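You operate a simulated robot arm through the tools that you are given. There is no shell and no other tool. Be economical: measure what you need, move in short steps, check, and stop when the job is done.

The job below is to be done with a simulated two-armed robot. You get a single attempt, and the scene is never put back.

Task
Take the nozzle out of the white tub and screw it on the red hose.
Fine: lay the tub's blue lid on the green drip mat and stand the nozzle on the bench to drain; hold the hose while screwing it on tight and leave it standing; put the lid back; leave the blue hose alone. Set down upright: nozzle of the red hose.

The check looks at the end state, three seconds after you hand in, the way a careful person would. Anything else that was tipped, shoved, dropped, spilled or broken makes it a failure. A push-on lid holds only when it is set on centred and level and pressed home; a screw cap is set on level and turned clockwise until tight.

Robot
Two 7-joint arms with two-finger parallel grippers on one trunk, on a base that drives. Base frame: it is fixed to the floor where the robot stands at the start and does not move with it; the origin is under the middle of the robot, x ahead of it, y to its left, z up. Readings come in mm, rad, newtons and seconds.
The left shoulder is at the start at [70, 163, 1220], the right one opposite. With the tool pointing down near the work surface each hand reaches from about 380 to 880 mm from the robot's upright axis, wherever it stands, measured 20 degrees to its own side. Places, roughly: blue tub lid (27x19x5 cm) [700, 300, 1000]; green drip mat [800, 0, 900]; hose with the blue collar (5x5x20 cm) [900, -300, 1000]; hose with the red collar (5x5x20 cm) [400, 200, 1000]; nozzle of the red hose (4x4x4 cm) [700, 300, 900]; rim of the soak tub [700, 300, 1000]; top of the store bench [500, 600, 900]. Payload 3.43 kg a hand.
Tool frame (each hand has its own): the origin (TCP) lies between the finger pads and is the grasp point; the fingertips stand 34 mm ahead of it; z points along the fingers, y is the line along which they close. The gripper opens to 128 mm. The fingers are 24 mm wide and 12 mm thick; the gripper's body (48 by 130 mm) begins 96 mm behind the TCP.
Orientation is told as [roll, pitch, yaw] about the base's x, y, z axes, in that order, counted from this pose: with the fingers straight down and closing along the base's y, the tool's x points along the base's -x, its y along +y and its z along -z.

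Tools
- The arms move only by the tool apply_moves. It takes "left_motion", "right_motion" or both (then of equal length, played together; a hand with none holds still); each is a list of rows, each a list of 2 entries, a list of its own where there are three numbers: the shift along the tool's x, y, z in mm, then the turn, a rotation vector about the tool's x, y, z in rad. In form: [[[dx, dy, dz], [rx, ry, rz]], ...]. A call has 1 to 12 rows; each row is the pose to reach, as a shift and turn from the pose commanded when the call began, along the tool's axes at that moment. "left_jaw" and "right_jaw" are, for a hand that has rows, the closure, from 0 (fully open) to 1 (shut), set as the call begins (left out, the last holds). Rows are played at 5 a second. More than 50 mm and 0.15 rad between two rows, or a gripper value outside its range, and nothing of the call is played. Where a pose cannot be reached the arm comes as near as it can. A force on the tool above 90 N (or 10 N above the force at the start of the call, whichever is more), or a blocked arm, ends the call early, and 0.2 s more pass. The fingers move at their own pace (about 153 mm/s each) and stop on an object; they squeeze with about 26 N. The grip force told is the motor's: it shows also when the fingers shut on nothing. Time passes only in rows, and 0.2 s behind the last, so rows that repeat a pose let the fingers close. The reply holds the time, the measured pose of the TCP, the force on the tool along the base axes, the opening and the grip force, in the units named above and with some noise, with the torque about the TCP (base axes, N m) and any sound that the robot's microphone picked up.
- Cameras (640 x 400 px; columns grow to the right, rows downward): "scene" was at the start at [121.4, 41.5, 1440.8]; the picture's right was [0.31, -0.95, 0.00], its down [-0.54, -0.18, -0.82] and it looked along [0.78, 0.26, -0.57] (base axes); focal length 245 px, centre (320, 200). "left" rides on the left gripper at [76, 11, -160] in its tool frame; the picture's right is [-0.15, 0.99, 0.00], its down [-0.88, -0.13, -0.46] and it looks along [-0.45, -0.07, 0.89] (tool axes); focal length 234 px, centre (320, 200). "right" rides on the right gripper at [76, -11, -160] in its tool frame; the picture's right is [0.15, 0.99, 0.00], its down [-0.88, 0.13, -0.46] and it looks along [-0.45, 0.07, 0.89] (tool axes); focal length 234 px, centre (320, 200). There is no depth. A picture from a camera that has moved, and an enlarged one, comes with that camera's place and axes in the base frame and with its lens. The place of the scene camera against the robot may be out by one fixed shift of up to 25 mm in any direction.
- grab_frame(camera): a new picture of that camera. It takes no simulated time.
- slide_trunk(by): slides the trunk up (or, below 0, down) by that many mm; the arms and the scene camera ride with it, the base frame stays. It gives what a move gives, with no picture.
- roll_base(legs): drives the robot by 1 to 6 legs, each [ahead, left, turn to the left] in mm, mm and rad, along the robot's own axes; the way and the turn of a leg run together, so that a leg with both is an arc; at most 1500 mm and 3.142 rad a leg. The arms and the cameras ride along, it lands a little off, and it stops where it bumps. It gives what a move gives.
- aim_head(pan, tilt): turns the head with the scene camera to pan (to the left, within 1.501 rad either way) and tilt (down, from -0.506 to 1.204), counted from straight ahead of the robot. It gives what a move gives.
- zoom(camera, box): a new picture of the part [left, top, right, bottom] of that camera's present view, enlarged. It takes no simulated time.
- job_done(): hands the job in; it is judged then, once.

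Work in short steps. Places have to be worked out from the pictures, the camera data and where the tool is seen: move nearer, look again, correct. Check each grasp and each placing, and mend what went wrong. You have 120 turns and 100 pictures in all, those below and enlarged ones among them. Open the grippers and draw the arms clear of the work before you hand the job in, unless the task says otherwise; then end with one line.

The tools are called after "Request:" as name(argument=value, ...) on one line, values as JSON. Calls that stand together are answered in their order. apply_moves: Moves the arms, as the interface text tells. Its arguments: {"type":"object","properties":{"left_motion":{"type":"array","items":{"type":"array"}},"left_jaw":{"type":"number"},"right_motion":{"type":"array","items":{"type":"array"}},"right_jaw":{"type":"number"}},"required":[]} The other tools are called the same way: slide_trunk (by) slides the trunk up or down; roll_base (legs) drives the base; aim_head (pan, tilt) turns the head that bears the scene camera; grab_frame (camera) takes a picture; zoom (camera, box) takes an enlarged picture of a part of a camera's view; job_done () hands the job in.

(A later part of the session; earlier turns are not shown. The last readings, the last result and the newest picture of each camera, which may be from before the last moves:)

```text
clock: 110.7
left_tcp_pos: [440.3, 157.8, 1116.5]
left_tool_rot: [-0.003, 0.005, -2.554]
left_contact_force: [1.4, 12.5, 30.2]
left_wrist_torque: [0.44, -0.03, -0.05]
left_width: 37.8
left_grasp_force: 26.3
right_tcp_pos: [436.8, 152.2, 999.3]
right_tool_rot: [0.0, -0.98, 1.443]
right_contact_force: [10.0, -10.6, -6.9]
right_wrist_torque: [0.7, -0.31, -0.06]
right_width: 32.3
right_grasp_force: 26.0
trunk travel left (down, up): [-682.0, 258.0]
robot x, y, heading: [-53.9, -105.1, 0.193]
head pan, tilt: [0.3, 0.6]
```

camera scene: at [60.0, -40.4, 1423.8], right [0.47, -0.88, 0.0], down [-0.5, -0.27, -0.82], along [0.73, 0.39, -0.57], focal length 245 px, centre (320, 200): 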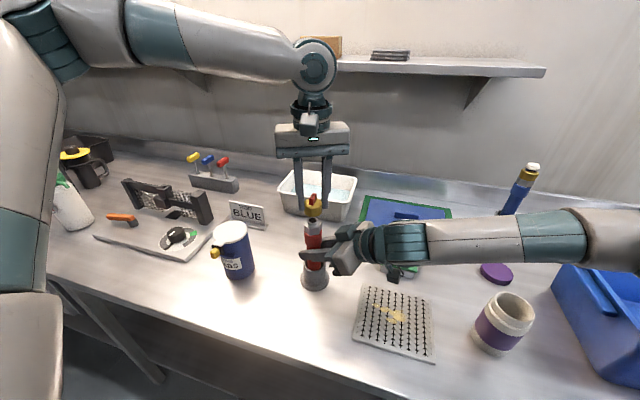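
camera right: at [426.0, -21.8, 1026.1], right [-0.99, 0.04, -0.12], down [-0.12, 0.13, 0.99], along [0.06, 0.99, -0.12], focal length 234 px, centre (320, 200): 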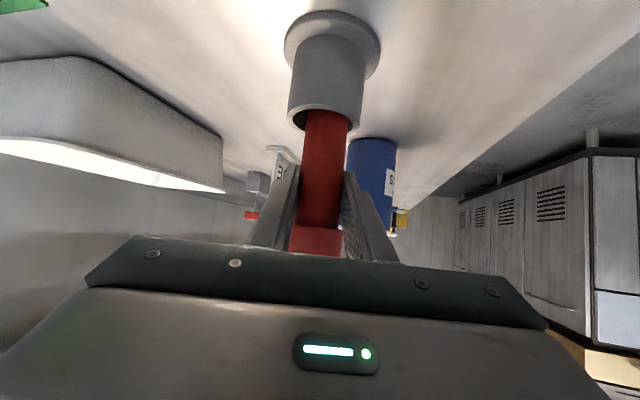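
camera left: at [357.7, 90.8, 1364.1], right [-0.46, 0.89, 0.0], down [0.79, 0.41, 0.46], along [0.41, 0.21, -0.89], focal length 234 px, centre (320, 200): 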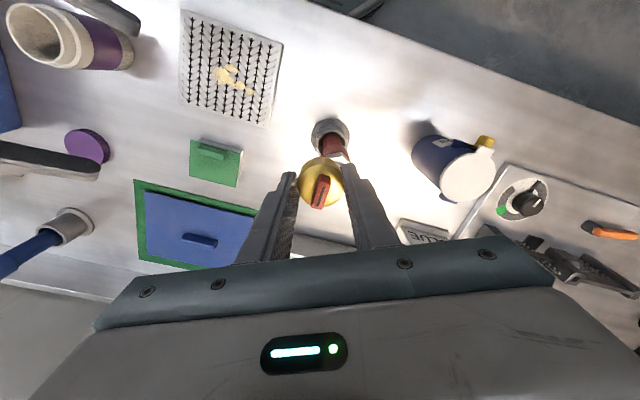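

Tip angle is near −2.55 and it is still turning freely. I release in place, to ratchet the hand back counter-clockwise for another grip.

Request:
apply_moves(left_motion=[[[0, 0, -2.5], [0, 0, 0]], [[0, 0, -2.5], [0, 0, 0]], [[0, 0, -2.5], [0, 0, -0.14]], [[0, 0, -2.5], [0, 0, -0.28]], [[0, 0, -2.5], [0, 0, -0.42]], [[0, 0, -2.5], [0, 0, -0.56]], [[0, 0, -2.5], [0, 0, -0.7]], [[0, 0, -2.5], [0, 0, -0.84]], [[0, 0, -2.5], [0, 0, -0.98]], [[0, 0, -2.5], [0, 0, -1.12]], [[0, 0, -2.5], [0, 0, -1.26]], [[0, 0, -2.5], [0, 0, -1.4]]], left_jaw=0.5)

Request:
apply_moves(left_motion=[[[0, 0, 0], [0, 0, -0.14]], [[0, 0, 0], [0, 0, -0.28]], [[0, 0, 0], [0, 0, -0.42]], [[0, 0, 0], [0, 0, -0.56]], [[0, 0, 0], [0, 0, -0.7]], [[0, 0, 0], [0, 0, -0.84]], [[0, 0, 0], [0, 0, -0.98]], [[0, 0, 0], [0, 0, -1.12]], [[0, 0, 0], [0, 0, -1.26]], [[0, 0, 0], [0, 0, -1.4]], [[0, 0, 0], [0, 0, -1.54]], [[0, 0, 0], [0, 0, -1.68]]])

Request:
zoom(camera="left", box=[240, 100, 400, 260])

Request:
zoom(camera="scene", box=[290, 185, 345, 245])

```text
clock: 113.3
left_tcp_pos: [440.7, 157.4, 1119.7]
left_tool_rot: [0.001, 0.0, -1.148]
left_contact_force: [-0.2, 0.6, -0.2]
left_wrist_torque: [0.02, -0.01, 0.01]
left_width: 63.9
left_grasp_force: 0.1
right_tcp_pos: [435.3, 153.3, 999.8]
right_tool_rot: [0.001, -0.98, 1.445]
right_contact_force: [4.4, 4.4, 3.9]
right_wrist_torque: [0.22, -0.15, -0.06]
right_width: 32.3
right_grasp_force: 25.9
trunk travel left (down, up): [-682.0, 258.0]
robot x, y, heading: [-55.9, -107.6, 0.189]
head pan, tilt: [0.3, 0.6]
```

```text
clock: 115.9
left_tcp_pos: [439.0, 157.1, 1119.9]
left_tool_rot: [0.0, -0.001, 0.533]
left_contact_force: [0.1, -1.1, -0.1]
left_wrist_torque: [-0.01, 0.0, 0.05]
left_width: 63.9
left_grasp_force: 0.1
right_tcp_pos: [437.2, 154.1, 1000.1]
right_tool_rot: [0.0, -0.978, 1.446]
right_contact_force: [3.7, 1.5, 5.9]
right_wrist_torque: [0.05, -0.17, -0.04]
right_width: 32.6
right_grasp_force: 26.2
trunk travel left (down, up): [-682.0, 258.0]
robot x, y, heading: [-56.1, -104.5, 0.192]
head pan, tilt: [0.3, 0.6]
```

```text
2.50 times, centred on (320, 180) of left
camera zoom: at [368.2, 128.1, 1280.3], right [-0.38, 0.93, 0.0], down [0.82, 0.33, 0.46], along [0.42, 0.17, -0.89], focal length 585 px, centre (320, 250)
```

zoom: 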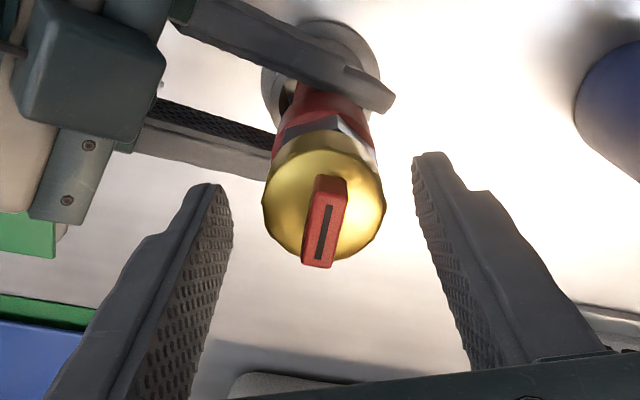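

```text
6.67 times, centred on (318, 215) of scene
camera zoom: at [59.9, -40.1, 1423.8], right [0.47, -0.88, 0.0], down [-0.5, -0.27, -0.82], along [0.73, 0.39, -0.57], focal length 1634 px, centre (337, 100)
```

zoom: 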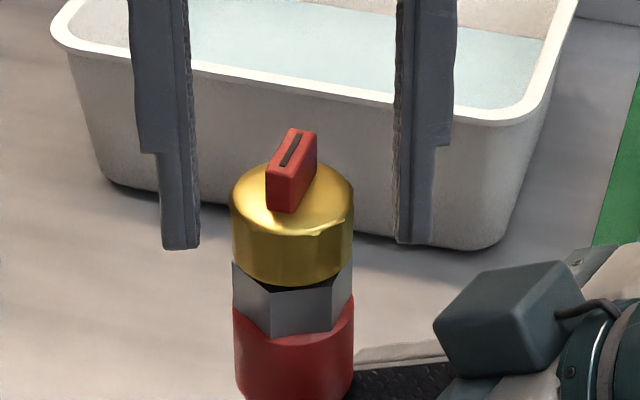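

The nozzle sits level, engaged on the thread. I regrip 2.5 mm lower and keep turning clockwise.

Request:
apply_moves(left_motion=[[[0, 0, 2.5], [0, 0, 0]], [[0, 0, 2.5], [0, 0, 0]], [[0, 0, 2.5], [0, 0, 0]]], left_jaw=1)

Request:
apply_moves(left_motion=[[[0, 0, 0.2], [0, 0, 0.14]], [[0, 0, 0.4], [0, 0, 0.28]], [[0, 0, 0.6], [0, 0, 0.42]], [[0, 0, 0.8], [0, 0, 0.56]], [[0, 0, 1.0], [0, 0, 0.7]], [[0, 0, 1.2], [0, 0, 0.84]], [[0, 0, 1.4], [0, 0, 0.98]], [[0, 0, 1.6], [0, 0, 1.12]], [[0, 0, 1.8], [0, 0, 1.26]], [[0, 0, 2.0], [0, 0, 1.4]], [[0, 0, 2.2], [0, 0, 1.54]], [[0, 0, 2.4], [0, 0, 1.68]]])

```text
clock: 116.7
left_tcp_pos: [438.3, 158.1, 1119.4]
left_tool_rot: [-0.001, -0.004, 0.53]
left_contact_force: [-3.8, 8.2, 19.2]
left_wrist_torque: [0.71, 0.32, -0.03]
left_width: 38.2
left_grasp_force: 25.8
right_tcp_pos: [436.7, 154.0, 1001.0]
right_tool_rot: [0.001, -0.981, 1.444]
right_contact_force: [8.8, -3.7, 0.0]
right_wrist_torque: [0.57, -0.07, -0.06]
right_width: 32.5
right_grasp_force: 26.4
trunk travel left (down, up): [-682.0, 258.0]
robot x, y, heading: [-57.6, -106.7, 0.19]
head pan, tilt: [0.3, 0.6]
```

```text
clock: 119.3
left_tcp_pos: [438.1, 156.9, 1115.6]
left_tool_rot: [-0.001, -0.001, -1.154]
left_contact_force: [-13.2, -16.4, 27.1]
left_wrist_torque: [-0.63, 0.45, 0.02]
left_width: 38.2
left_grasp_force: 26.0
right_tcp_pos: [437.4, 153.5, 999.6]
right_tool_rot: [0.0, -0.98, 1.444]
right_contact_force: [20.4, 23.9, -11.2]
right_wrist_torque: [-0.76, 0.36, -0.08]
right_width: 32.8
right_grasp_force: 26.4
trunk travel left (down, up): [-682.0, 258.0]
robot x, y, heading: [-55.5, -108.7, 0.19]
head pan, tilt: [0.3, 0.6]
```

It keeps advancing (z = 1115.6) but with some side force from eccentricity. I correct about 1.9 mm and continue another 1.4 rad clockwise.

Request:
apply_moves(left_motion=[[[-0.9, -1.7, 0], [0, 0, 0.07]], [[-0.9, -1.7, 0.1], [0, 0, 0.21]], [[-0.9, -1.7, 0.2], [0, 0, 0.35]], [[-0.9, -1.7, 0.3], [0, 0, 0.49]], [[-0.9, -1.7, 0.4], [0, 0, 0.63]], [[-0.9, -1.7, 0.5], [0, 0, 0.77]], [[-0.9, -1.7, 0.6], [0, 0, 0.91]], [[-0.9, -1.7, 0.7], [0, 0, 1.05]], [[-0.9, -1.7, 0.8], [0, 0, 1.19]], [[-0.9, -1.7, 0.9], [0, 0, 1.33]], [[-0.9, -1.7, 0.9], [0, 0, 1.4]]])

Request:
zoom(camera="scene", box=[290, 185, 345, 245])

```text
clock: 121.7
left_tcp_pos: [437.6, 156.9, 1114.1]
left_tool_rot: [0.0, 0.002, -2.552]
left_contact_force: [-18.9, 3.4, 27.3]
left_wrist_torque: [0.46, 0.67, 0.02]
left_width: 38.3
left_grasp_force: 25.8
right_tcp_pos: [436.9, 152.6, 1000.3]
right_tool_rot: [-0.003, -0.981, 1.441]
right_contact_force: [24.8, 1.3, -8.0]
right_wrist_torque: [0.29, 0.61, -0.08]
right_width: 32.7
right_grasp_force: 26.1
trunk travel left (down, up): [-682.0, 258.0]
robot x, y, heading: [-56.0, -101.0, 0.186]
head pan, tilt: [0.3, 0.6]
```

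```text
6.67 times, centred on (318, 215) of scene
camera zoom: at [58.9, -40.3, 1423.9], right [0.47, -0.88, 0.0], down [-0.5, -0.27, -0.83], along [0.73, 0.39, -0.56], focal length 1634 px, centre (337, 100)
```

zoom: 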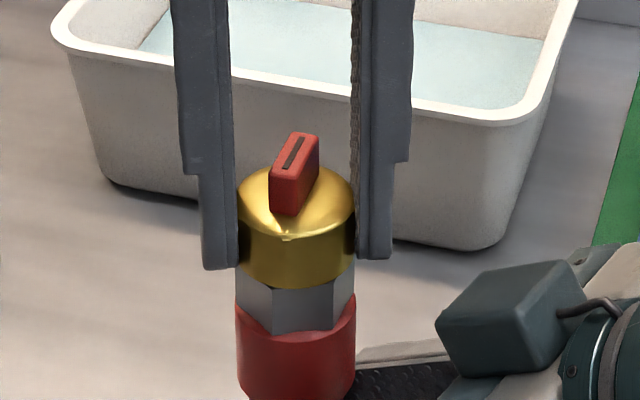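

The nozzle has come down about 3 mm over one full turn and is not yet tight. I ratchet back again.

Request:
apply_moves(left_motion=[[[0, 0, -1], [0, 0, 0]], [[0, 0, -1], [0, 0, 0]], [[0, 0, -1], [0, 0, -0.14]], [[0, 0, -1], [0, 0, -0.28]], [[0, 0, -1], [0, 0, -0.42]], [[0, 0, -1], [0, 0, -0.56]], [[0, 0, -1], [0, 0, -0.7]], [[0, 0, -1], [0, 0, -0.84]], [[0, 0, -1], [0, 0, -0.98]], [[0, 0, -1], [0, 0, -1.12]], [[0, 0, -1], [0, 0, -1.26]], [[0, 0, -1], [0, 0, -1.4]]], left_jaw=0.5)

Request:
apply_moves(left_motion=[[[0, 0, 0], [0, 0, -0.14]], [[0, 0, 0], [0, 0, -0.28]], [[0, 0, 0], [0, 0, -0.42]], [[0, 0, 0], [0, 0, -0.56]], [[0, 0, 0], [0, 0, -0.7]], [[0, 0, 0], [0, 0, -0.84]], [[0, 0, 0], [0, 0, -0.98]], [[0, 0, 0], [0, 0, -1.12]], [[0, 0, 0], [0, 0, -1.26]], [[0, 0, 0], [0, 0, -1.4]], [[0, 0, 0], [0, 0, -1.54]], [[0, 0, 0], [0, 0, -1.68]]])

Request:
zoom(camera="left", box=[240, 100, 400, 260])

```text
clock: 124.3
left_tcp_pos: [438.2, 157.4, 1116.2]
left_tool_rot: [0.001, -0.001, -1.148]
left_contact_force: [0.8, 0.7, 0.4]
left_wrist_torque: [-0.02, 0.0, -0.02]
left_width: 63.9
left_grasp_force: 0.0
right_tcp_pos: [437.6, 154.3, 1000.2]
right_tool_rot: [0.0, -0.982, 1.445]
right_contact_force: [5.1, 2.3, 8.0]
right_wrist_torque: [0.34, -0.31, -0.06]
right_width: 32.7
right_grasp_force: 26.3
trunk travel left (down, up): [-682.0, 258.0]
robot x, y, heading: [-58.3, -105.1, 0.187]
head pan, tilt: [0.3, 0.6]
```

```text
clock: 126.9
left_tcp_pos: [439.3, 155.6, 1115.2]
left_tool_rot: [-0.001, -0.002, 0.534]
left_contact_force: [0.4, -0.6, -0.2]
left_wrist_torque: [-0.03, 0.07, 0.02]
left_width: 64.1
left_grasp_force: 0.0
right_tcp_pos: [437.2, 153.3, 999.6]
right_tool_rot: [0.0, -0.981, 1.445]
right_contact_force: [5.9, 0.5, 9.2]
right_wrist_torque: [0.11, -0.25, -0.06]
right_width: 32.4
right_grasp_force: 25.7
trunk travel left (down, up): [-682.0, 258.0]
robot x, y, heading: [-57.1, -101.8, 0.187]
head pan, tilt: [0.3, 0.6]
```

```text
2.50 times, centred on (320, 180) of left
camera zoom: at [367.4, 127.5, 1275.9], right [-0.38, 0.93, 0.0], down [0.82, 0.33, 0.46], along [0.42, 0.17, -0.89], focal length 585 px, centre (320, 250)
```

zoom: 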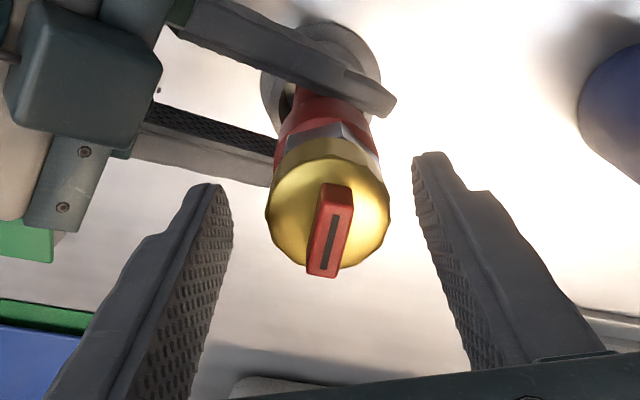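

The nozzle is 1.5–2 mm off the finger midline. I correct that, regrip and turn clockwise again.

Request:
apply_moves(left_motion=[[[0, 1.7, 0], [0, 0, 0]], [[0, 1.7, 0], [0, 0, 0]], [[0, 1.7, 0], [0, 0, 0]]], left_jaw=1)

Request:
apply_moves(left_motion=[[[0, 0, 0.1], [0, 0, 0.14]], [[0, 0, 0.2], [0, 0, 0.28]], [[0, 0, 0.3], [0, 0, 0.42]], [[0, 0, 0.4], [0, 0, 0.56]], [[0, 0, 0.5], [0, 0, 0.7]], [[0, 0, 0.6], [0, 0, 0.84]], [[0, 0, 0.7], [0, 0, 0.98]], [[0, 0, 0.8], [0, 0, 1.12]], [[0, 0, 0.9], [0, 0, 1.26]], [[0, 0, 1.0], [0, 0, 1.4]], [[0, 0, 1.1], [0, 0, 1.54]], [[0, 0, 1.2], [0, 0, 1.68]]])

```text
clock: 127.7
left_tcp_pos: [438.5, 158.6, 1114.9]
left_tool_rot: [0.001, -0.002, 0.531]
left_contact_force: [0.8, 7.3, 0.0]
left_wrist_torque: [0.25, -0.07, 0.03]
left_width: 38.4
left_grasp_force: 26.1
right_tcp_pos: [436.1, 151.9, 999.4]
right_tool_rot: [0.0, -0.98, 1.444]
right_contact_force: [6.1, -8.0, 9.7]
right_wrist_torque: [0.41, -0.21, 0.01]
right_width: 32.5
right_grasp_force: 26.0
trunk travel left (down, up): [-682.0, 258.0]
robot x, y, heading: [-53.3, -105.2, 0.191]
head pan, tilt: [0.3, 0.6]
```

```text
clock: 130.3
left_tcp_pos: [437.5, 154.5, 1114.3]
left_tool_rot: [0.001, -0.002, -1.153]
left_contact_force: [2.2, 0.7, 2.8]
left_wrist_torque: [0.05, -0.21, 0.52]
left_width: 38.9
left_grasp_force: 26.0
right_tcp_pos: [436.6, 151.5, 1000.2]
right_tool_rot: [-0.001, -0.982, 1.442]
right_contact_force: [4.9, -10.9, 5.7]
right_wrist_torque: [-0.83, -0.38, -0.45]
right_width: 32.7
right_grasp_force: 25.6
trunk travel left (down, up): [-682.0, 258.0]
robot x, y, heading: [-54.4, -105.1, 0.187]
head pan, tilt: [0.3, 0.6]
```

A torque about z of 0.52 N m is now felt, with the opposite −0.45 at the holding hand, so it is coming tight. I turn 0.7 rad more and check.

Request:
apply_moves(left_motion=[[[0, 0, 0], [0, 0, 0.14]], [[0, 0, 0], [0, 0, 0.28]], [[0, 0, 0], [0, 0, 0.42]], [[0, 0, 0], [0, 0, 0.56]], [[0, 0, 0], [0, 0, 0.7]]])

Request:
zoom(camera="scene", box=[290, 185, 345, 245])

```text
clock: 131.5
left_tcp_pos: [438.0, 156.1, 1114.1]
left_tool_rot: [0.001, 0.004, -1.851]
left_contact_force: [-4.0, 0.7, 3.8]
left_wrist_torque: [-0.09, 0.04, 0.81]
left_width: 38.3
left_grasp_force: 26.5
right_tcp_pos: [437.0, 154.0, 1001.5]
right_tool_rot: [0.0, -0.98, 1.445]
right_contact_force: [8.8, -3.3, 1.2]
right_wrist_torque: [-0.25, -0.2, -0.71]
right_width: 32.8
right_grasp_force: 26.3
trunk travel left (down, up): [-682.0, 258.0]
robot x, y, heading: [-55.9, -104.2, 0.195]
head pan, tilt: [0.3, 0.6]
```

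```text
6.67 times, centred on (318, 215) of scene
camera zoom: at [59.8, -40.7, 1423.8], right [0.47, -0.88, 0.0], down [-0.5, -0.27, -0.82], along [0.73, 0.39, -0.57], focal length 1634 px, centre (337, 100)
```

zoom: 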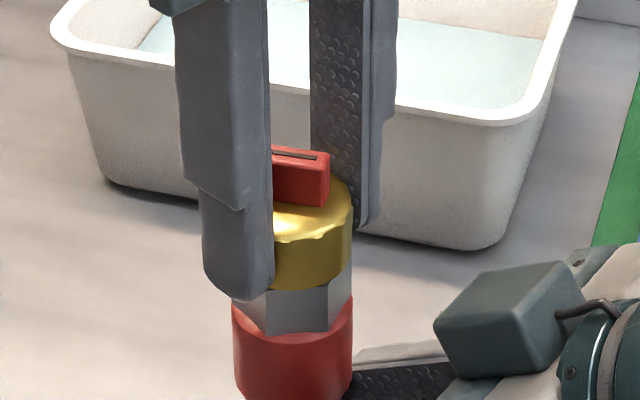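

Torque has risen to 0.8 N m and the hose isn't turning in the right grip. I turn a last 0.6 rad to make sure it is tight.

Request:
apply_moves(left_motion=[[[0, 0, 0], [0, 0, 0.14]], [[0, 0, 0], [0, 0, 0.28]], [[0, 0, 0], [0, 0, 0.42]], [[0, 0, 0], [0, 0, 0.56]], [[0, 0, 0], [0, 0, 0.65]]])

Request:
zoom(camera="scene", box=[290, 185, 345, 245])

```text
clock: 132.7
left_tcp_pos: [437.5, 158.9, 1114.4]
left_tool_rot: [-0.003, 0.004, -2.5]
left_contact_force: [-10.7, 15.3, 13.8]
left_wrist_torque: [0.78, 0.1, 0.66]
left_width: 38.4
left_grasp_force: 26.1
right_tcp_pos: [436.9, 152.0, 1001.2]
right_tool_rot: [-0.002, -0.978, 1.441]
right_contact_force: [14.6, -17.2, -1.8]
right_wrist_torque: [0.64, 0.6, -0.67]
right_width: 32.9
right_grasp_force: 25.8
trunk travel left (down, up): [-682.0, 258.0]
robot x, y, heading: [-55.1, -107.2, 0.186]
head pan, tilt: [0.3, 0.6]
```

```text
6.67 times, centred on (318, 215) of scene
camera zoom: at [59.3, -41.1, 1424.0], right [0.47, -0.88, 0.0], down [-0.5, -0.27, -0.83], along [0.73, 0.39, -0.56], focal length 1634 px, centre (337, 100)
```

zoom: 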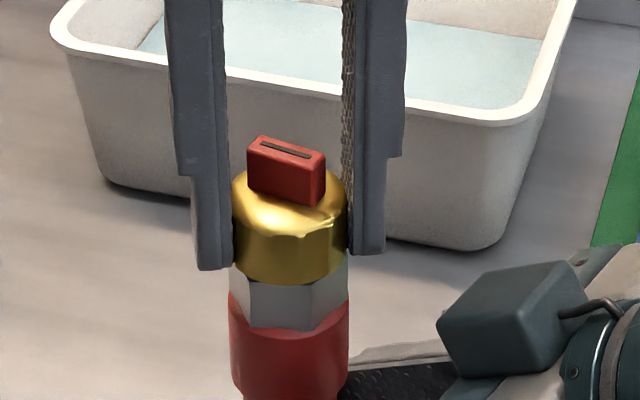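

Both grips now slip at about 0.7–0.8 N m, so the joint is tight. I open the left hand and lift it off, then look.

Request:
apply_moves(left_motion=[[[0, 0, 0], [0, 0, 0]], [[0, 0, 0], [0, 0, 0]], [[0, 0, -20], [0, 0, 0]], [[0, 0, -55], [0, 0, 0]], [[0, 0, -95], [0, 0, 0]], [[0, 0, -95], [0, 0, 0.14]], [[0, 0, -95], [0, 0, 0]]], left_jaw=0.4)

Request:
apply_moves(right_motion=[[[0, 0, 0], [0, 0, 0]], [[0, 0, 0], [0, 0, 0]], [[0, 0, 0], [0, 0, 0]]], right_jaw=0)

Request:
zoom(camera="scene", box=[270, 180, 370, 300])

```text
clock: 134.3
left_tcp_pos: [438.4, 157.3, 1208.4]
left_tool_rot: [0.0, 0.002, -2.5]
left_contact_force: [0.5, 0.3, 0.9]
left_wrist_torque: [0.0, -0.01, 0.01]
left_width: 76.7
left_grasp_force: 0.1
right_tcp_pos: [436.5, 152.9, 1001.1]
right_tool_rot: [0.001, -0.983, 1.444]
right_contact_force: [4.5, -4.0, 1.1]
right_wrist_torque: [-0.11, -0.34, 0.01]
right_width: 32.9
right_grasp_force: 26.1
trunk travel left (down, up): [-682.0, 258.0]
robot x, y, heading: [-55.6, -105.4, 0.193]
head pan, tilt: [0.3, 0.6]
```

```text
clock: 135.1
left_tcp_pos: [437.2, 158.5, 1208.5]
left_tool_rot: [-0.001, 0.0, -2.498]
left_contact_force: [-0.1, -0.4, 0.4]
left_wrist_torque: [-0.01, -0.01, 0.02]
left_width: 76.6
left_grasp_force: 0.0
right_tcp_pos: [437.4, 152.8, 999.6]
right_tool_rot: [0.0, -0.98, 1.446]
right_contact_force: [-0.5, 0.5, -0.4]
right_wrist_torque: [-0.02, 0.01, -0.04]
right_width: 128.0
right_grasp_force: 0.1
trunk travel left (down, up): [-682.0, 258.0]
robot x, y, heading: [-55.4, -99.8, 0.185]
head pan, tilt: [0.3, 0.6]
```

```text
3.33 times, centred on (320, 240) of scene
camera zoom: at [59.4, -39.9, 1423.8], right [0.47, -0.88, 0.0], down [-0.5, -0.27, -0.82], along [0.73, 0.39, -0.57], focal length 817 px, centre (320, 67)
```

zoom: 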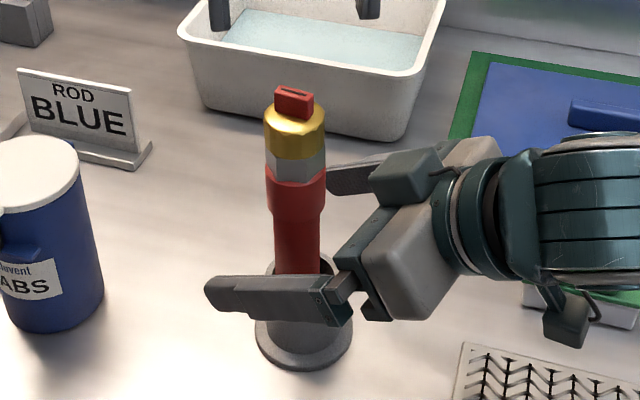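

The nozzle sits level on the hose and the hose stands in its holder. I retreat the right hand the way it came, raise it, and meanwhile unwind the left wrist.

Request:
apply_moves(right_motion=[[[0, 0, -30], [0, 0, 0]], [[0, 0, -60], [0, 0, 0]], [[0, 0, -90], [0, 0, 0]], [[0, 0, -120], [0, 0, 0]], [[0, 0, -150], [0, 0, 0]], [[-20, 0, -175], [0, 0, 0]], [[-45, 0, -200], [0, 0, 0]], [[-70, 0, -215], [0, 0, 0]], [[-90, 0, -230], [0, 0, 0]], [[-110, 0, -245], [0, 0, 0]], [[-130, 0, -260], [0, 0, 0]], [[-130, 0, -260], [0, 0, 0]]], left_motion=[[[0, 0, -10], [0, 0, -0.14]], [[0, 0, -20], [0, 0, -0.28]], [[0, 0, -30], [0, 0, -0.42]], [[0, 0, -30], [0, 0, -0.56]], [[0, 0, -30], [0, 0, -0.7]], [[0, 0, -30], [0, 0, -0.84]], [[0, 0, -30], [0, 0, -0.98]], [[0, 0, -30], [0, 0, -1.12]], [[0, 0, -30], [0, 0, -1.26]], [[0, 0, -30], [0, 0, -1.4]], [[0, 0, -30], [0, 0, -1.54]], [[0, 0, -30], [0, 0, -1.68]]])

Request:
apply_moves(left_motion=[[[0, 0, 0], [0, 0, -0.14]], [[0, 0, 0], [0, 0, -0.28]], [[0, 0, 0], [0, 0, -0.42]], [[0, 0, 0], [0, 0, -0.56]], [[0, 0, 0], [0, 0, -0.7]], [[0, 0, 0], [0, 0, -0.84]], [[0, 0, 0], [0, 0, -0.98]], [[0, 0, 0], [0, 0, -1.12]], [[0, 0, 0], [0, 0, -1.26]], [[0, 0, 0], [0, 0, -1.4]], [[0, 0, 0], [0, 0, -1.54]], [[0, 0, 0], [0, 0, -1.6]]])

```text
clock: 137.7
left_tcp_pos: [437.3, 156.4, 1239.1]
left_tool_rot: [0.002, 0.001, -0.818]
left_contact_force: [0.5, -0.9, -0.3]
left_wrist_torque: [0.01, -0.01, 0.01]
left_width: 76.7
left_grasp_force: 0.1
right_tcp_pos: [422.5, 5.4, 1253.1]
right_tool_rot: [0.001, -0.982, 1.446]
right_contact_force: [-1.1, -0.8, -0.3]
right_wrist_torque: [0.01, -0.01, 0.02]
right_width: 128.0
right_grasp_force: 0.1
trunk travel left (down, up): [-682.0, 258.0]
robot x, y, heading: [-51.6, -107.8, 0.185]
head pan, tilt: [0.3, 0.6]
```

```text
clock: 140.3
left_tcp_pos: [437.0, 157.4, 1240.4]
left_tool_rot: [-0.001, -0.001, 0.782]
left_contact_force: [0.1, -0.2, -0.4]
left_wrist_torque: [0.02, 0.01, 0.01]
left_width: 76.7
left_grasp_force: 0.1
right_tcp_pos: [422.9, 5.9, 1253.1]
right_tool_rot: [0.002, -0.981, 1.445]
right_contact_force: [1.1, -0.4, 1.1]
right_wrist_torque: [0.02, -0.01, 0.01]
right_width: 128.0
right_grasp_force: 0.1
trunk travel left (down, up): [-682.0, 258.0]
robot x, y, heading: [-53.0, -109.2, 0.184]
head pan, tilt: [0.3, 0.6]
```

I drive to the stance used at the mat, with both hands high.

Request:
roll_base(legs=[[68, -74, 0], [0, 0, -0.452]])

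```text
clock: 142.8
left_tcp_pos: [584.2, -144.4, 1239.2]
left_tool_rot: [0.001, -0.002, 0.332]
left_contact_force: [0.9, -0.3, 0.2]
left_wrist_torque: [-0.02, 0.02, 0.02]
left_width: 77.1
left_grasp_force: 0.0
right_tcp_pos: [503.9, -273.9, 1254.1]
right_tool_rot: [0.001, -0.981, 0.995]
right_contact_force: [0.4, -1.5, -0.3]
right_wrist_torque: [0.02, 0.01, 0.01]
right_width: 127.9
right_grasp_force: 0.0
trunk travel left (down, up): [-682.0, 258.0]
robot x, y, heading: [28.0, -168.2, -0.254]
head pan, tilt: [0.3, 0.6]
```

Left hand to above the lid handle, yaw to 1.76.

Request:
apply_moves(left_motion=[[[-24, 6, 0], [0, 0, -0.143]], [[-47, 12, 0], [0, 0, -0.286]], [[-71, 17, 0], [0, 0, -0.43]], [[-95, 23, 0], [0, 0, -0.57]], [[-118, 29, 0], [0, 0, -0.715]], [[-142, 35, 0], [0, 0, -0.86]], [[-166, 41, 0], [0, 0, -1.0]], [[-190, 46, 20], [0, 0, -1.144]], [[-213, 52, 60], [0, 0, -1.287]], [[-237, 58, 100], [0, 0, -1.428]], [[-237, 58, 145], [0, 0, -1.428]], [[-237, 58, 145], [0, 0, -1.428]]])

Request:
grab_frame(camera="left")

```text
clock: 145.4
left_tcp_pos: [789.7, -10.6, 1095.3]
left_tool_rot: [-0.001, 0.0, 1.761]
left_contact_force: [-0.7, 0.2, 0.0]
left_wrist_torque: [-0.05, -0.02, 0.0]
left_width: 76.9
left_grasp_force: 0.0
right_tcp_pos: [504.0, -274.1, 1253.4]
right_tool_rot: [0.001, -0.982, 0.996]
right_contact_force: [0.0, 0.0, -0.3]
right_wrist_torque: [-0.02, 0.01, 0.0]
right_width: 128.0
right_grasp_force: 0.1
trunk travel left (down, up): [-682.0, 258.0]
robot x, y, heading: [25.4, -167.1, -0.256]
head pan, tilt: [0.3, 0.6]
```

```text
11 pictures are left
camera left: at [791.6, -86.8, 1256.2], right [-1.0, -0.04, 0.0], down [-0.04, 0.89, 0.46], along [-0.02, 0.46, -0.89], focal length 234 px, centre (320, 200)
```

left: 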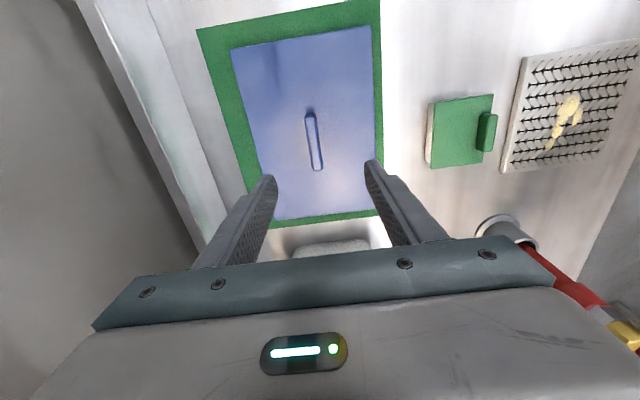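

The handle is where I left it, at about (797, 0). I correct by 9 mm and descend to the grip height of TCP 935.

Request:
apply_moves(left_motion=[[[-1, -4, 40], [0, 0, 0]], [[-2, -9, 80], [0, 0, 0]], [[-2, -9, 115], [0, 0, 0]], [[-2, -9, 145], [0, 0, 0]], [[-2, -9, 159], [0, 0, 0]], [[-2, -9, 159], [0, 0, 0]]])

```text
clock: 146.8
left_tcp_pos: [796.8, -5.7, 937.2]
left_tool_rot: [-0.004, 0.003, 1.76]
left_contact_force: [-0.3, -0.1, 0.5]
left_wrist_torque: [-0.05, 0.03, -0.01]
left_width: 77.0
left_grasp_force: 0.0
left hand out of reach, approached as far as the arm can: row 5, 6
right_tcp_pos: [504.3, -273.8, 1254.2]
right_tool_rot: [0.0, -0.981, 0.996]
right_contact_force: [-0.1, 0.1, 0.1]
right_wrist_torque: [-0.03, 0.03, -0.02]
right_width: 128.1
right_grasp_force: 0.1
trunk travel left (down, up): [-682.0, 258.0]
robot x, y, heading: [26.4, -169.7, -0.26]
head pan, tilt: [0.3, 0.6]
```

I lower 4 mm by the trunk and close on the handle.

Request:
slide_trunk(by=-4)

Request:
apply_moves(left_motion=[[[0, 0, 0], [0, 0, 0]], [[0, 0, 0], [0, 0, 0]], [[0, 0, 0], [0, 0, 0]], [[0, 0, 0], [0, 0, 0]]], left_jaw=1)

Request:
apply_moves(left_motion=[[[0, 2, -30], [0, 0, 0]], [[0, 4, -70], [0, 0, 0]], [[0, 8, -110], [0, 0, 0]], [[0, 8, -150], [0, 0, 0]], [[0, 8, -180], [0, 0, 0]], [[0, 8, -180], [0, 0, 0]]])

Request:
grab_frame(camera="scene")

```text
clock: 147.3
left_tcp_pos: [797.4, -5.5, 934.2]
left_tool_rot: [-0.003, 0.001, 1.76]
left_contact_force: [0.0, -0.8, 0.3]
left_wrist_torque: [-0.01, -0.02, -0.02]
left_width: 76.7
left_grasp_force: 0.0
right_tcp_pos: [504.3, -274.5, 1249.7]
right_tool_rot: [-0.001, -0.981, 0.997]
right_contact_force: [0.0, 0.2, -0.3]
right_wrist_torque: [0.03, 0.01, -0.01]
right_width: 128.1
right_grasp_force: 0.1
trunk travel left (down, up): [-678.0, 262.0]
robot x, y, heading: [27.9, -167.4, -0.251]
head pan, tilt: [0.3, 0.6]
```

```text
clock: 148.3
left_tcp_pos: [796.1, -5.7, 933.6]
left_tool_rot: [-0.003, 0.001, 1.759]
left_contact_force: [-0.1, 0.6, 0.7]
left_wrist_torque: [-0.02, 0.08, -0.08]
left_width: 15.3
left_grasp_force: 26.4
right_tcp_pos: [504.0, -273.5, 1250.0]
right_tool_rot: [0.0, -0.982, 0.996]
right_contact_force: [0.5, 0.3, -0.5]
right_wrist_torque: [0.0, 0.0, 0.02]
right_width: 127.9
right_grasp_force: 0.1
trunk travel left (down, up): [-678.0, 262.0]
robot x, y, heading: [27.2, -171.3, -0.262]
head pan, tilt: [0.3, 0.6]
```

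```text
clock: 149.7
left_tcp_pos: [787.0, -5.6, 1112.4]
left_tool_rot: [0.0, 0.002, 1.757]
left_contact_force: [0.2, -0.8, -1.1]
left_wrist_torque: [0.0, 0.02, 0.0]
left_width: 15.1
left_grasp_force: 26.2
right_tcp_pos: [505.8, -273.2, 1249.4]
right_tool_rot: [0.0, -0.981, 0.995]
right_contact_force: [0.3, 0.3, 0.0]
right_wrist_torque: [0.02, -0.03, -0.01]
right_width: 128.0
right_grasp_force: 0.1
trunk travel left (down, up): [-678.0, 262.0]
robot x, y, heading: [24.4, -164.6, -0.261]
head pan, tilt: [0.3, 0.6]
```

```text
10 pictures are left
camera scene: at [151.1, -162.9, 1419.7], right [0.04, -1.0, 0.0], down [-0.57, -0.02, -0.82], along [0.82, 0.03, -0.57], focal length 245 px, centre (320, 200)
```

scene: 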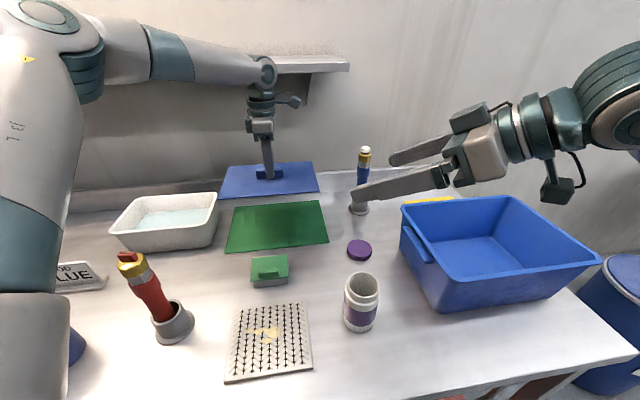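

The lid is held level and the red hose with its nozzle stands fine. I drive back left to the tub.

Request:
roll_base(legs=[[-124, 289, 0]])

Request:
grab_frame(camera="left")

Request:
aim_head(pan=0.45, tilt=0.6)

```text
clock: 151.8
left_tcp_pos: [739.9, 315.4, 1112.7]
left_tool_rot: [-0.004, 0.003, 1.765]
left_contact_force: [0.1, 0.7, -1.2]
left_wrist_torque: [0.01, 0.02, -0.01]
left_width: 15.4
left_grasp_force: 26.3
right_tcp_pos: [460.3, 47.0, 1250.4]
right_tool_rot: [0.0, -0.981, 1.001]
right_contact_force: [-0.2, -0.1, -0.3]
right_wrist_torque: [0.06, 0.0, -0.01]
right_width: 128.0
right_grasp_force: 0.2
trunk travel left (down, up): [-678.0, 262.0]
robot x, y, heading: [-20.1, 147.9, -0.253]
head pan, tilt: [0.3, 0.6]
```

```text
9 pictures are left
camera left: at [743.2, 238.8, 1274.2], right [-1.0, -0.05, 0.0], down [-0.04, 0.89, 0.45], along [-0.02, 0.45, -0.89], focal length 234 px, centre (320, 200)
```

left: 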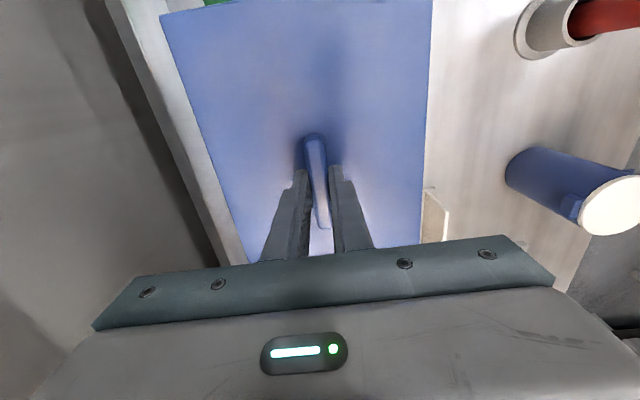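

```text
clock: 152.6
left_tcp_pos: [739.4, 316.3, 1114.6]
left_tool_rot: [-0.004, 0.002, 1.766]
left_contact_force: [0.9, 0.6, -1.8]
left_wrist_torque: [-0.01, -0.01, 0.0]
left_width: 15.2
left_grasp_force: 26.0
right_tcp_pos: [460.7, 47.8, 1249.0]
right_tool_rot: [0.0, -0.981, 1.004]
right_contact_force: [0.2, 0.4, 0.0]
right_wrist_torque: [0.0, 0.02, 0.0]
right_width: 127.9
right_grasp_force: 0.1
trunk travel left (down, up): [-678.0, 262.0]
robot x, y, heading: [-19.7, 148.5, -0.251]
head pan, tilt: [0.45, 0.6]
```

The lid sits in the hand exactly as when I removed it. From the tub and lid pictures I judge the tub centre at about (738, 305), which means TCP (738.8, 301.5). I move there and lower to just above the rim.

Request:
apply_moves(left_motion=[[[7, 2, 0], [0, 0, -0.007]], [[14.4, 3.4, 20], [0, 0, -0.007]], [[14.4, 3.4, 45], [0, 0, -0.007]], [[14.4, 3.4, 72], [0, 0, -0.007]], [[14.4, 3.4, 72], [0, 0, -0.007]]])

Request:
zoom(camera="scene", box=[230, 150, 390, 270])

```text
clock: 153.8
left_tcp_pos: [741.5, 301.1, 1040.2]
left_tool_rot: [-0.004, 0.001, 1.774]
left_contact_force: [-0.7, 0.2, -0.9]
left_wrist_torque: [0.0, -0.03, 0.04]
left_width: 15.3
left_grasp_force: 26.2
right_tcp_pos: [459.2, 47.5, 1250.1]
right_tool_rot: [-0.002, -0.98, 1.004]
right_contact_force: [-0.5, 0.9, -0.2]
right_wrist_torque: [0.0, 0.0, 0.04]
right_width: 128.1
right_grasp_force: 0.0
trunk travel left (down, up): [-678.0, 262.0]
robot x, y, heading: [-21.3, 153.8, -0.251]
head pan, tilt: [0.45, 0.6]
```

```text
3.33 times, centred on (310, 210) of scene
camera zoom: at [103.4, 168.8, 1419.9], right [0.2, -0.98, 0.0], down [-0.55, -0.11, -0.83], along [0.81, 0.16, -0.56], focal length 817 px, centre (353, 167)
```

zoom: 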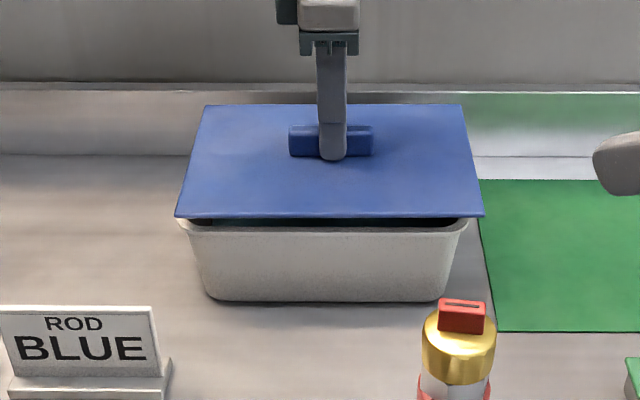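

The square-on view shows the lid about 5 mm too far right of the rim. I shift left 4 mm and slightly forward, then lower gently.

Request:
apply_moves(left_motion=[[[-4.2, 1.2, 0], [0, 0, 0]], [[-4.2, 1.2, 4], [0, 0, 0]], [[-4.2, 1.2, 8], [0, 0, 0]], [[-4.2, 1.2, 11], [0, 0, 0]], [[-4.2, 1.2, 11], [0, 0, 0]]])

Request:
zoom(camera="scene", box=[230, 150, 390, 270])

```text
clock: 154.9
left_tcp_pos: [739.1, 304.1, 1029.6]
left_tool_rot: [-0.003, 0.002, 1.773]
left_contact_force: [-0.4, 0.8, -2.0]
left_wrist_torque: [0.01, 0.0, 0.0]
left_width: 15.5
left_grasp_force: 25.8
right_tcp_pos: [459.5, 47.7, 1249.7]
right_tool_rot: [-0.001, -0.98, 1.001]
right_contact_force: [-0.4, -0.6, 0.2]
right_wrist_torque: [-0.01, 0.06, 0.02]
right_width: 127.9
right_grasp_force: 0.0
trunk travel left (down, up): [-678.0, 262.0]
robot x, y, heading: [-18.3, 151.4, -0.254]
head pan, tilt: [0.45, 0.6]
```

```text
3.33 times, centred on (310, 210) of scene
camera zoom: at [103.8, 168.8, 1419.8], right [0.2, -0.98, 0.0], down [-0.55, -0.11, -0.82], along [0.81, 0.16, -0.57], focal length 817 px, centre (353, 167)
```

zoom: 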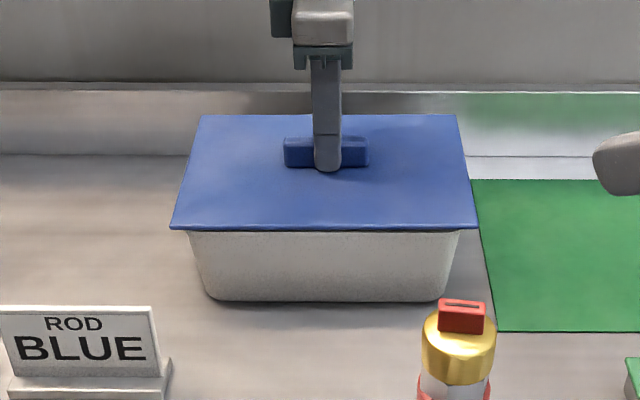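

The lid is now centred on the rim in this view. I press down slowly and watch the force.

Request:
apply_moves(left_motion=[[[0, 0, 3], [0, 0, 0]], [[0, 0, 6], [0, 0, 0]], [[0, 0, 8], [0, 0, 0]], [[0, 0, 8], [0, 0, 0]]])

```text
clock: 155.9
left_tcp_pos: [737.4, 305.3, 1023.4]
left_tool_rot: [-0.007, 0.003, 1.773]
left_contact_force: [4.6, 1.0, 14.9]
left_wrist_torque: [0.29, 0.2, -0.04]
left_width: 15.4
left_grasp_force: 26.4
right_tcp_pos: [459.7, 46.5, 1249.8]
right_tool_rot: [-0.003, -0.984, 1.004]
right_contact_force: [0.4, 0.0, 0.6]
right_wrist_torque: [0.01, 0.02, 0.01]
right_width: 127.9
right_grasp_force: 0.1
trunk travel left (down, up): [-678.0, 262.0]
robot x, y, heading: [-17.4, 152.7, -0.251]
head pan, tilt: [0.45, 0.6]
```

Contact at 1023. I press further to about 50–60 N and look for it going home.

Request:
apply_moves(left_motion=[[[0, 0, 2], [0, 0, 0]], [[0, 0, 4], [0, 0, 0]], [[0, 0, 6], [0, 0, 0]], [[0, 0, 6], [0, 0, 0]]])

```text
clock: 156.9
left_tcp_pos: [737.7, 303.8, 1020.8]
left_tool_rot: [-0.01, 0.006, 1.771]
left_contact_force: [10.2, 2.5, 36.5]
left_wrist_torque: [-0.03, 0.4, 0.01]
left_width: 15.8
left_grasp_force: 26.3
right_tcp_pos: [456.4, 45.5, 1251.0]
right_tool_rot: [-0.003, -0.983, 1.005]
right_contact_force: [-0.3, -0.7, 0.5]
right_wrist_torque: [0.0, -0.04, -0.01]
right_width: 128.1
right_grasp_force: 0.0
trunk travel left (down, up): [-678.0, 262.0]
robot x, y, heading: [-20.5, 150.6, -0.246]
head pan, tilt: [0.45, 0.6]
```

Moving down under 36 N. I press on a little more.

Request:
apply_moves(left_motion=[[[0, 0, 2], [0, 0, 0]], [[0, 0, 4], [0, 0, 0]], [[0, 0, 6], [0, 0, 0]], [[0, 0, 6], [0, 0, 0]]])

Request:
zoom(camera="scene", box=[230, 150, 390, 270])

```text
clock: 157.9
left_tcp_pos: [736.7, 304.2, 1019.6]
left_tool_rot: [-0.017, 0.007, 1.778]
left_contact_force: [13.9, 8.3, 62.4]
left_wrist_torque: [0.64, 1.1, -0.44]
left_width: 15.3
left_grasp_force: 25.6
right_tcp_pos: [454.7, 47.0, 1252.2]
right_tool_rot: [-0.006, -0.984, 1.01]
right_contact_force: [0.5, 0.1, -0.7]
right_wrist_torque: [-0.04, 0.01, 0.04]
right_width: 128.2
right_grasp_force: 0.1
trunk travel left (down, up): [-678.0, 262.0]
robot x, y, heading: [-17.4, 149.9, -0.254]
head pan, tilt: [0.45, 0.6]
```

```text
3.33 times, centred on (310, 210) of scene
camera zoom: at [97.3, 168.4, 1420.7], right [0.2, -0.98, 0.0], down [-0.55, -0.11, -0.83], along [0.81, 0.16, -0.56], focal length 817 px, centre (353, 167)
```

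zoom: 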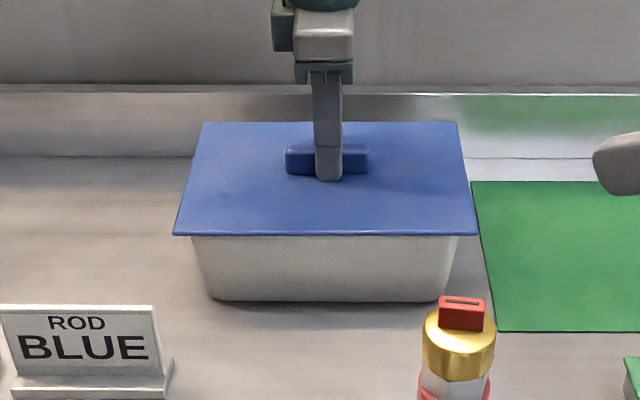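

I unload, open the fingers fully and will press on the lid plate on both sides of the handle, centred, to seat it evenly.

Request:
apply_moves(left_motion=[[[0, 0, -9], [0, 0, 0]], [[0, 0, -9], [0, 0, 0]]])

Request:
apply_moves(left_motion=[[[0, 0, 0], [0, 0, 0]], [[0, 0, -4], [0, 0, 0]], [[-4, 0, -8], [0, 0, 0]], [[-4, 0, -8], [0, 0, 0]], [[-4, 0, -8], [0, 0, 0]]], left_jaw=0)

Request:
apply_moves(left_motion=[[[0, 0, 5], [0, 0, 0]], [[0, 0, 9], [0, 0, 0]], [[0, 0, 12], [0, 0, 0]], [[0, 0, 15], [0, 0, 0]], [[0, 0, 15], [0, 0, 0]]])

```text
clock: 158.6
left_tcp_pos: [736.5, 304.2, 1021.1]
left_tool_rot: [-0.005, 0.003, 1.773]
left_contact_force: [5.6, -3.6, 23.4]
left_wrist_torque: [-0.59, -0.08, 0.34]
left_width: 15.2
left_grasp_force: 26.3
right_tcp_pos: [458.0, 45.1, 1249.3]
right_tool_rot: [-0.002, -0.982, 1.004]
right_contact_force: [0.5, 0.1, 0.9]
right_wrist_torque: [-0.01, 0.03, 0.02]
right_width: 127.9
right_grasp_force: 0.1
trunk travel left (down, up): [-678.0, 262.0]
robot x, y, heading: [-22.1, 150.7, -0.253]
head pan, tilt: [0.45, 0.6]
```

```text
clock: 159.8
left_tcp_pos: [737.4, 307.2, 1025.6]
left_tool_rot: [-0.003, 0.001, 1.773]
left_contact_force: [-0.4, 0.0, 0.2]
left_wrist_torque: [-0.03, -0.02, 0.02]
left_width: 128.0
left_grasp_force: 0.1
right_tcp_pos: [460.1, 46.3, 1249.1]
right_tool_rot: [0.0, -0.981, 1.002]
right_contact_force: [-0.5, 0.3, -0.1]
right_wrist_torque: [0.0, 0.03, -0.01]
right_width: 128.1
right_grasp_force: 0.1
trunk travel left (down, up): [-678.0, 262.0]
robot x, y, heading: [-18.4, 153.3, -0.251]
head pan, tilt: [0.45, 0.6]
```

```text
clock: 160.9
left_tcp_pos: [734.5, 308.0, 1020.6]
left_tool_rot: [-0.014, 0.005, 1.775]
left_contact_force: [6.6, 10.0, 52.9]
left_wrist_torque: [-0.2, 3.16, -0.59]
left_width: 122.8
left_grasp_force: 0.1
right_tcp_pos: [455.6, 47.0, 1252.1]
right_tool_rot: [-0.008, -0.984, 1.009]
right_contact_force: [-0.5, 0.4, -0.2]
right_wrist_torque: [0.03, -0.01, 0.02]
right_width: 128.2
right_grasp_force: 0.0
trunk travel left (down, up): [-678.0, 262.0]
robot x, y, heading: [-17.0, 150.9, -0.253]
head pan, tilt: [0.45, 0.6]
```

The front finger bears all the load, so I must check that the lid is level. I lift the left hand and look with the left and right cameras.

Request:
apply_moves(left_motion=[[[0, 0, -25], [0, 0, 0]], [[0, 0, -60], [0, 0, 0]], [[0, 0, -100], [0, 0, 0]], [[0, 0, -130], [0, 0, 0]], [[0, 0, -130], [0, 0, 0]]])

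Request:
grab_frame(camera="right")

Request:
zoom(camera="scene", box=[255, 165, 365, 245])

```text
clock: 162.2
left_tcp_pos: [738.1, 308.3, 1143.6]
left_tool_rot: [-0.003, 0.001, 1.773]
left_contact_force: [-0.6, -0.1, 0.1]
left_wrist_torque: [0.0, -0.01, -0.04]
left_width: 128.1
left_grasp_force: 0.1
right_tcp_pos: [460.5, 46.9, 1250.4]
right_tool_rot: [0.0, -0.982, 1.006]
right_contact_force: [-0.3, 0.0, -0.1]
right_wrist_torque: [0.01, -0.01, 0.02]
right_width: 127.9
right_grasp_force: 0.0
trunk travel left (down, up): [-678.0, 262.0]
robot x, y, heading: [-19.6, 150.8, -0.248]
head pan, tilt: [0.45, 0.6]
```

```text
5 pictures are left
camera right: at [375.0, -106.5, 1275.7], right [-0.88, 0.46, -0.12], down [-0.05, 0.16, 0.99], along [0.48, 0.87, -0.12], focal length 234 px, centre (320, 200)
```

right: 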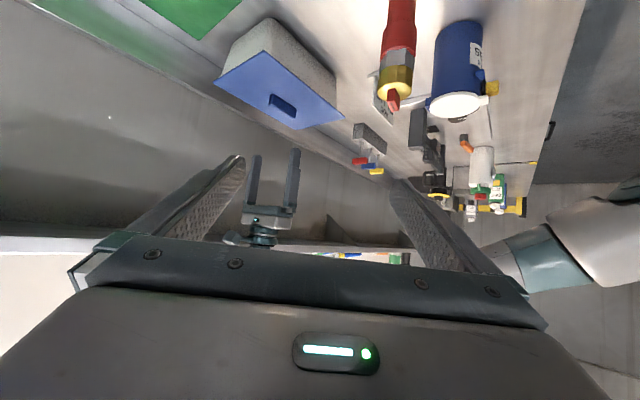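

```text
5.00 times, centred on (310, 205) of scene
camera zoom: at [103.5, 169.0, 1419.8], right [0.2, -0.98, 0.0], down [-0.55, -0.11, -0.82], along [0.81, 0.16, -0.57], focal length 1226 px, centre (370, 175)
```

zoom: 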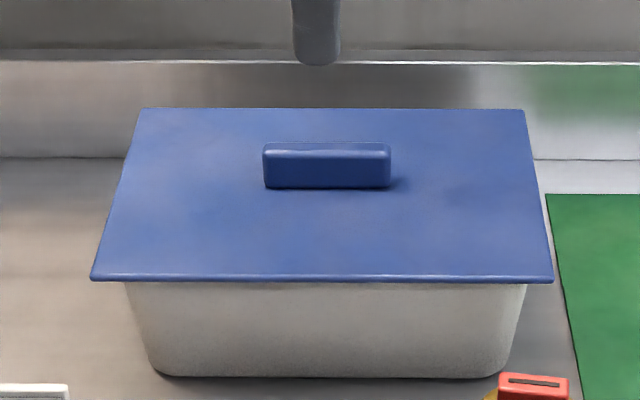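

I enlarge the right camera's view of the lid's edge against the rim.

Request:
zoom(camera="right", box=[205, 10, 350, 135])

```text
3.20 times, centred on (278, 72) of right
camera zoom: at [375.0, -106.5, 1275.7], right [-0.88, 0.46, -0.12], down [-0.05, 0.16, 0.99], along [0.48, 0.87, -0.12], focal length 749 px, centre (456, 608)
```

zoom: 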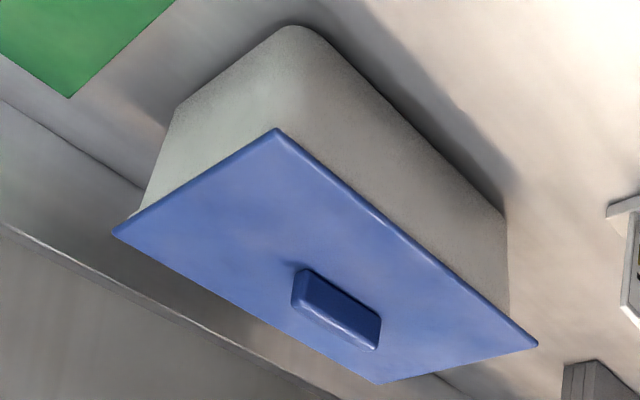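

The lid's plate height (987) matches its original seat and it looks level. To make sure it is pressed home, I press with the closed fist on the handle's centre.

Request:
apply_moves(left_motion=[[[-0.5, 2.4, 20], [0, 0, 0]], [[-0.5, 2.4, 50], [0, 0, 0]], [[-0.5, 2.4, 70], [0, 0, 0]], [[-0.5, 2.4, 80], [0, 0, 0]], [[-0.5, 2.4, 80], [0, 0, 0]]], left_jaw=1)

Request:
apply_moves(left_motion=[[[0, 0, 4], [0, 0, 0]], [[0, 0, 8], [0, 0, 0]], [[0, 0, 12], [0, 0, 0]], [[0, 0, 16], [0, 0, 0]], [[0, 0, 20], [0, 0, 0]], [[0, 0, 23], [0, 0, 0]], [[0, 0, 26], [0, 0, 0]], [[0, 0, 29], [0, 0, 0]], [[0, 0, 32], [0, 0, 0]], [[0, 0, 35], [0, 0, 0]]])

```text
clock: 163.3
left_tcp_pos: [733.9, 308.3, 1060.0]
left_tool_rot: [-0.005, 0.002, 1.773]
left_contact_force: [0.6, -0.4, -0.2]
left_wrist_torque: [-0.01, 0.01, -0.01]
left_width: 0.1
left_grasp_force: 26.0
right_tcp_pos: [460.0, 46.9, 1249.5]
right_tool_rot: [-0.001, -0.98, 1.002]
right_contact_force: [-0.2, 0.4, -0.3]
right_wrist_torque: [0.02, 0.0, -0.02]
right_width: 127.8
right_grasp_force: 0.1
trunk travel left (down, up): [-678.0, 262.0]
robot x, y, heading: [-20.6, 150.7, -0.252]
head pan, tilt: [0.45, 0.6]
```

```text
clock: 165.5
left_tcp_pos: [737.7, 306.5, 1047.6]
left_tool_rot: [-0.032, 0.019, 1.775]
left_contact_force: [-11.4, 2.3, 41.1]
left_wrist_torque: [0.52, 0.56, 0.06]
left_width: 0.3
left_grasp_force: 25.7
right_tcp_pos: [457.7, 47.2, 1249.3]
right_tool_rot: [-0.004, -0.983, 1.007]
right_contact_force: [0.0, 0.1, 0.0]
right_wrist_torque: [0.01, 0.05, 0.06]
right_width: 127.9
right_grasp_force: 0.2
trunk travel left (down, up): [-678.0, 262.0]
robot x, y, heading: [-21.2, 151.1, -0.249]
head pan, tilt: [0.45, 0.6]
stopped in row 10 (left hand): the force on the tool passed its limit (the readings are from after the stop); the commanded pose is now the measured one
```

The press reached the 90 N limit on the handle. I lift clear and check the lid once more.

Request:
apply_moves(left_motion=[[[0, 0, -15], [0, 0, 0]], [[0, 0, -50], [0, 0, 0]], [[0, 0, -90], [0, 0, 0]], [[0, 0, -90], [0, 0, 0]]], left_jaw=0.3)

Request:
zoom(camera="scene", box=[255, 165, 365, 245])

```text
clock: 166.5
left_tcp_pos: [737.7, 310.7, 1130.9]
left_tool_rot: [-0.021, 0.013, 1.775]
left_contact_force: [0.5, -0.5, 0.3]
left_wrist_torque: [-0.02, 0.05, 0.02]
left_width: 89.7
left_grasp_force: 0.0
right_tcp_pos: [460.0, 46.7, 1248.9]
right_tool_rot: [0.003, -0.979, 1.002]
right_contact_force: [-0.7, 1.2, 1.0]
right_wrist_torque: [-0.01, 0.05, 0.01]
right_width: 127.9
right_grasp_force: 0.1
trunk travel left (down, up): [-678.0, 262.0]
robot x, y, heading: [-17.2, 150.6, -0.248]
head pan, tilt: [0.45, 0.6]
```

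```text
5.00 times, centred on (310, 205) of scene
camera zoom: at [105.0, 169.3, 1419.6], right [0.2, -0.98, 0.0], down [-0.55, -0.11, -0.82], along [0.81, 0.16, -0.57], focal length 1226 px, centre (370, 175)
```

zoom: 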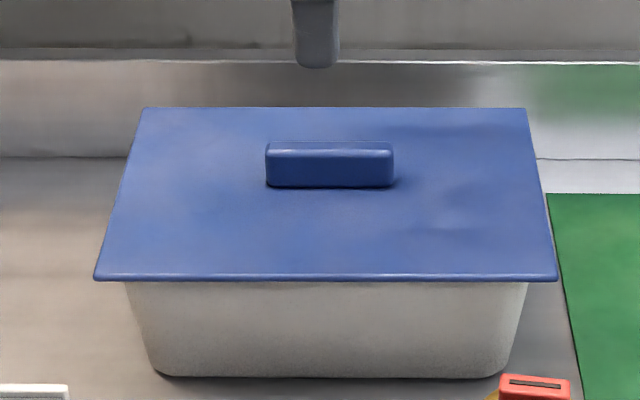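

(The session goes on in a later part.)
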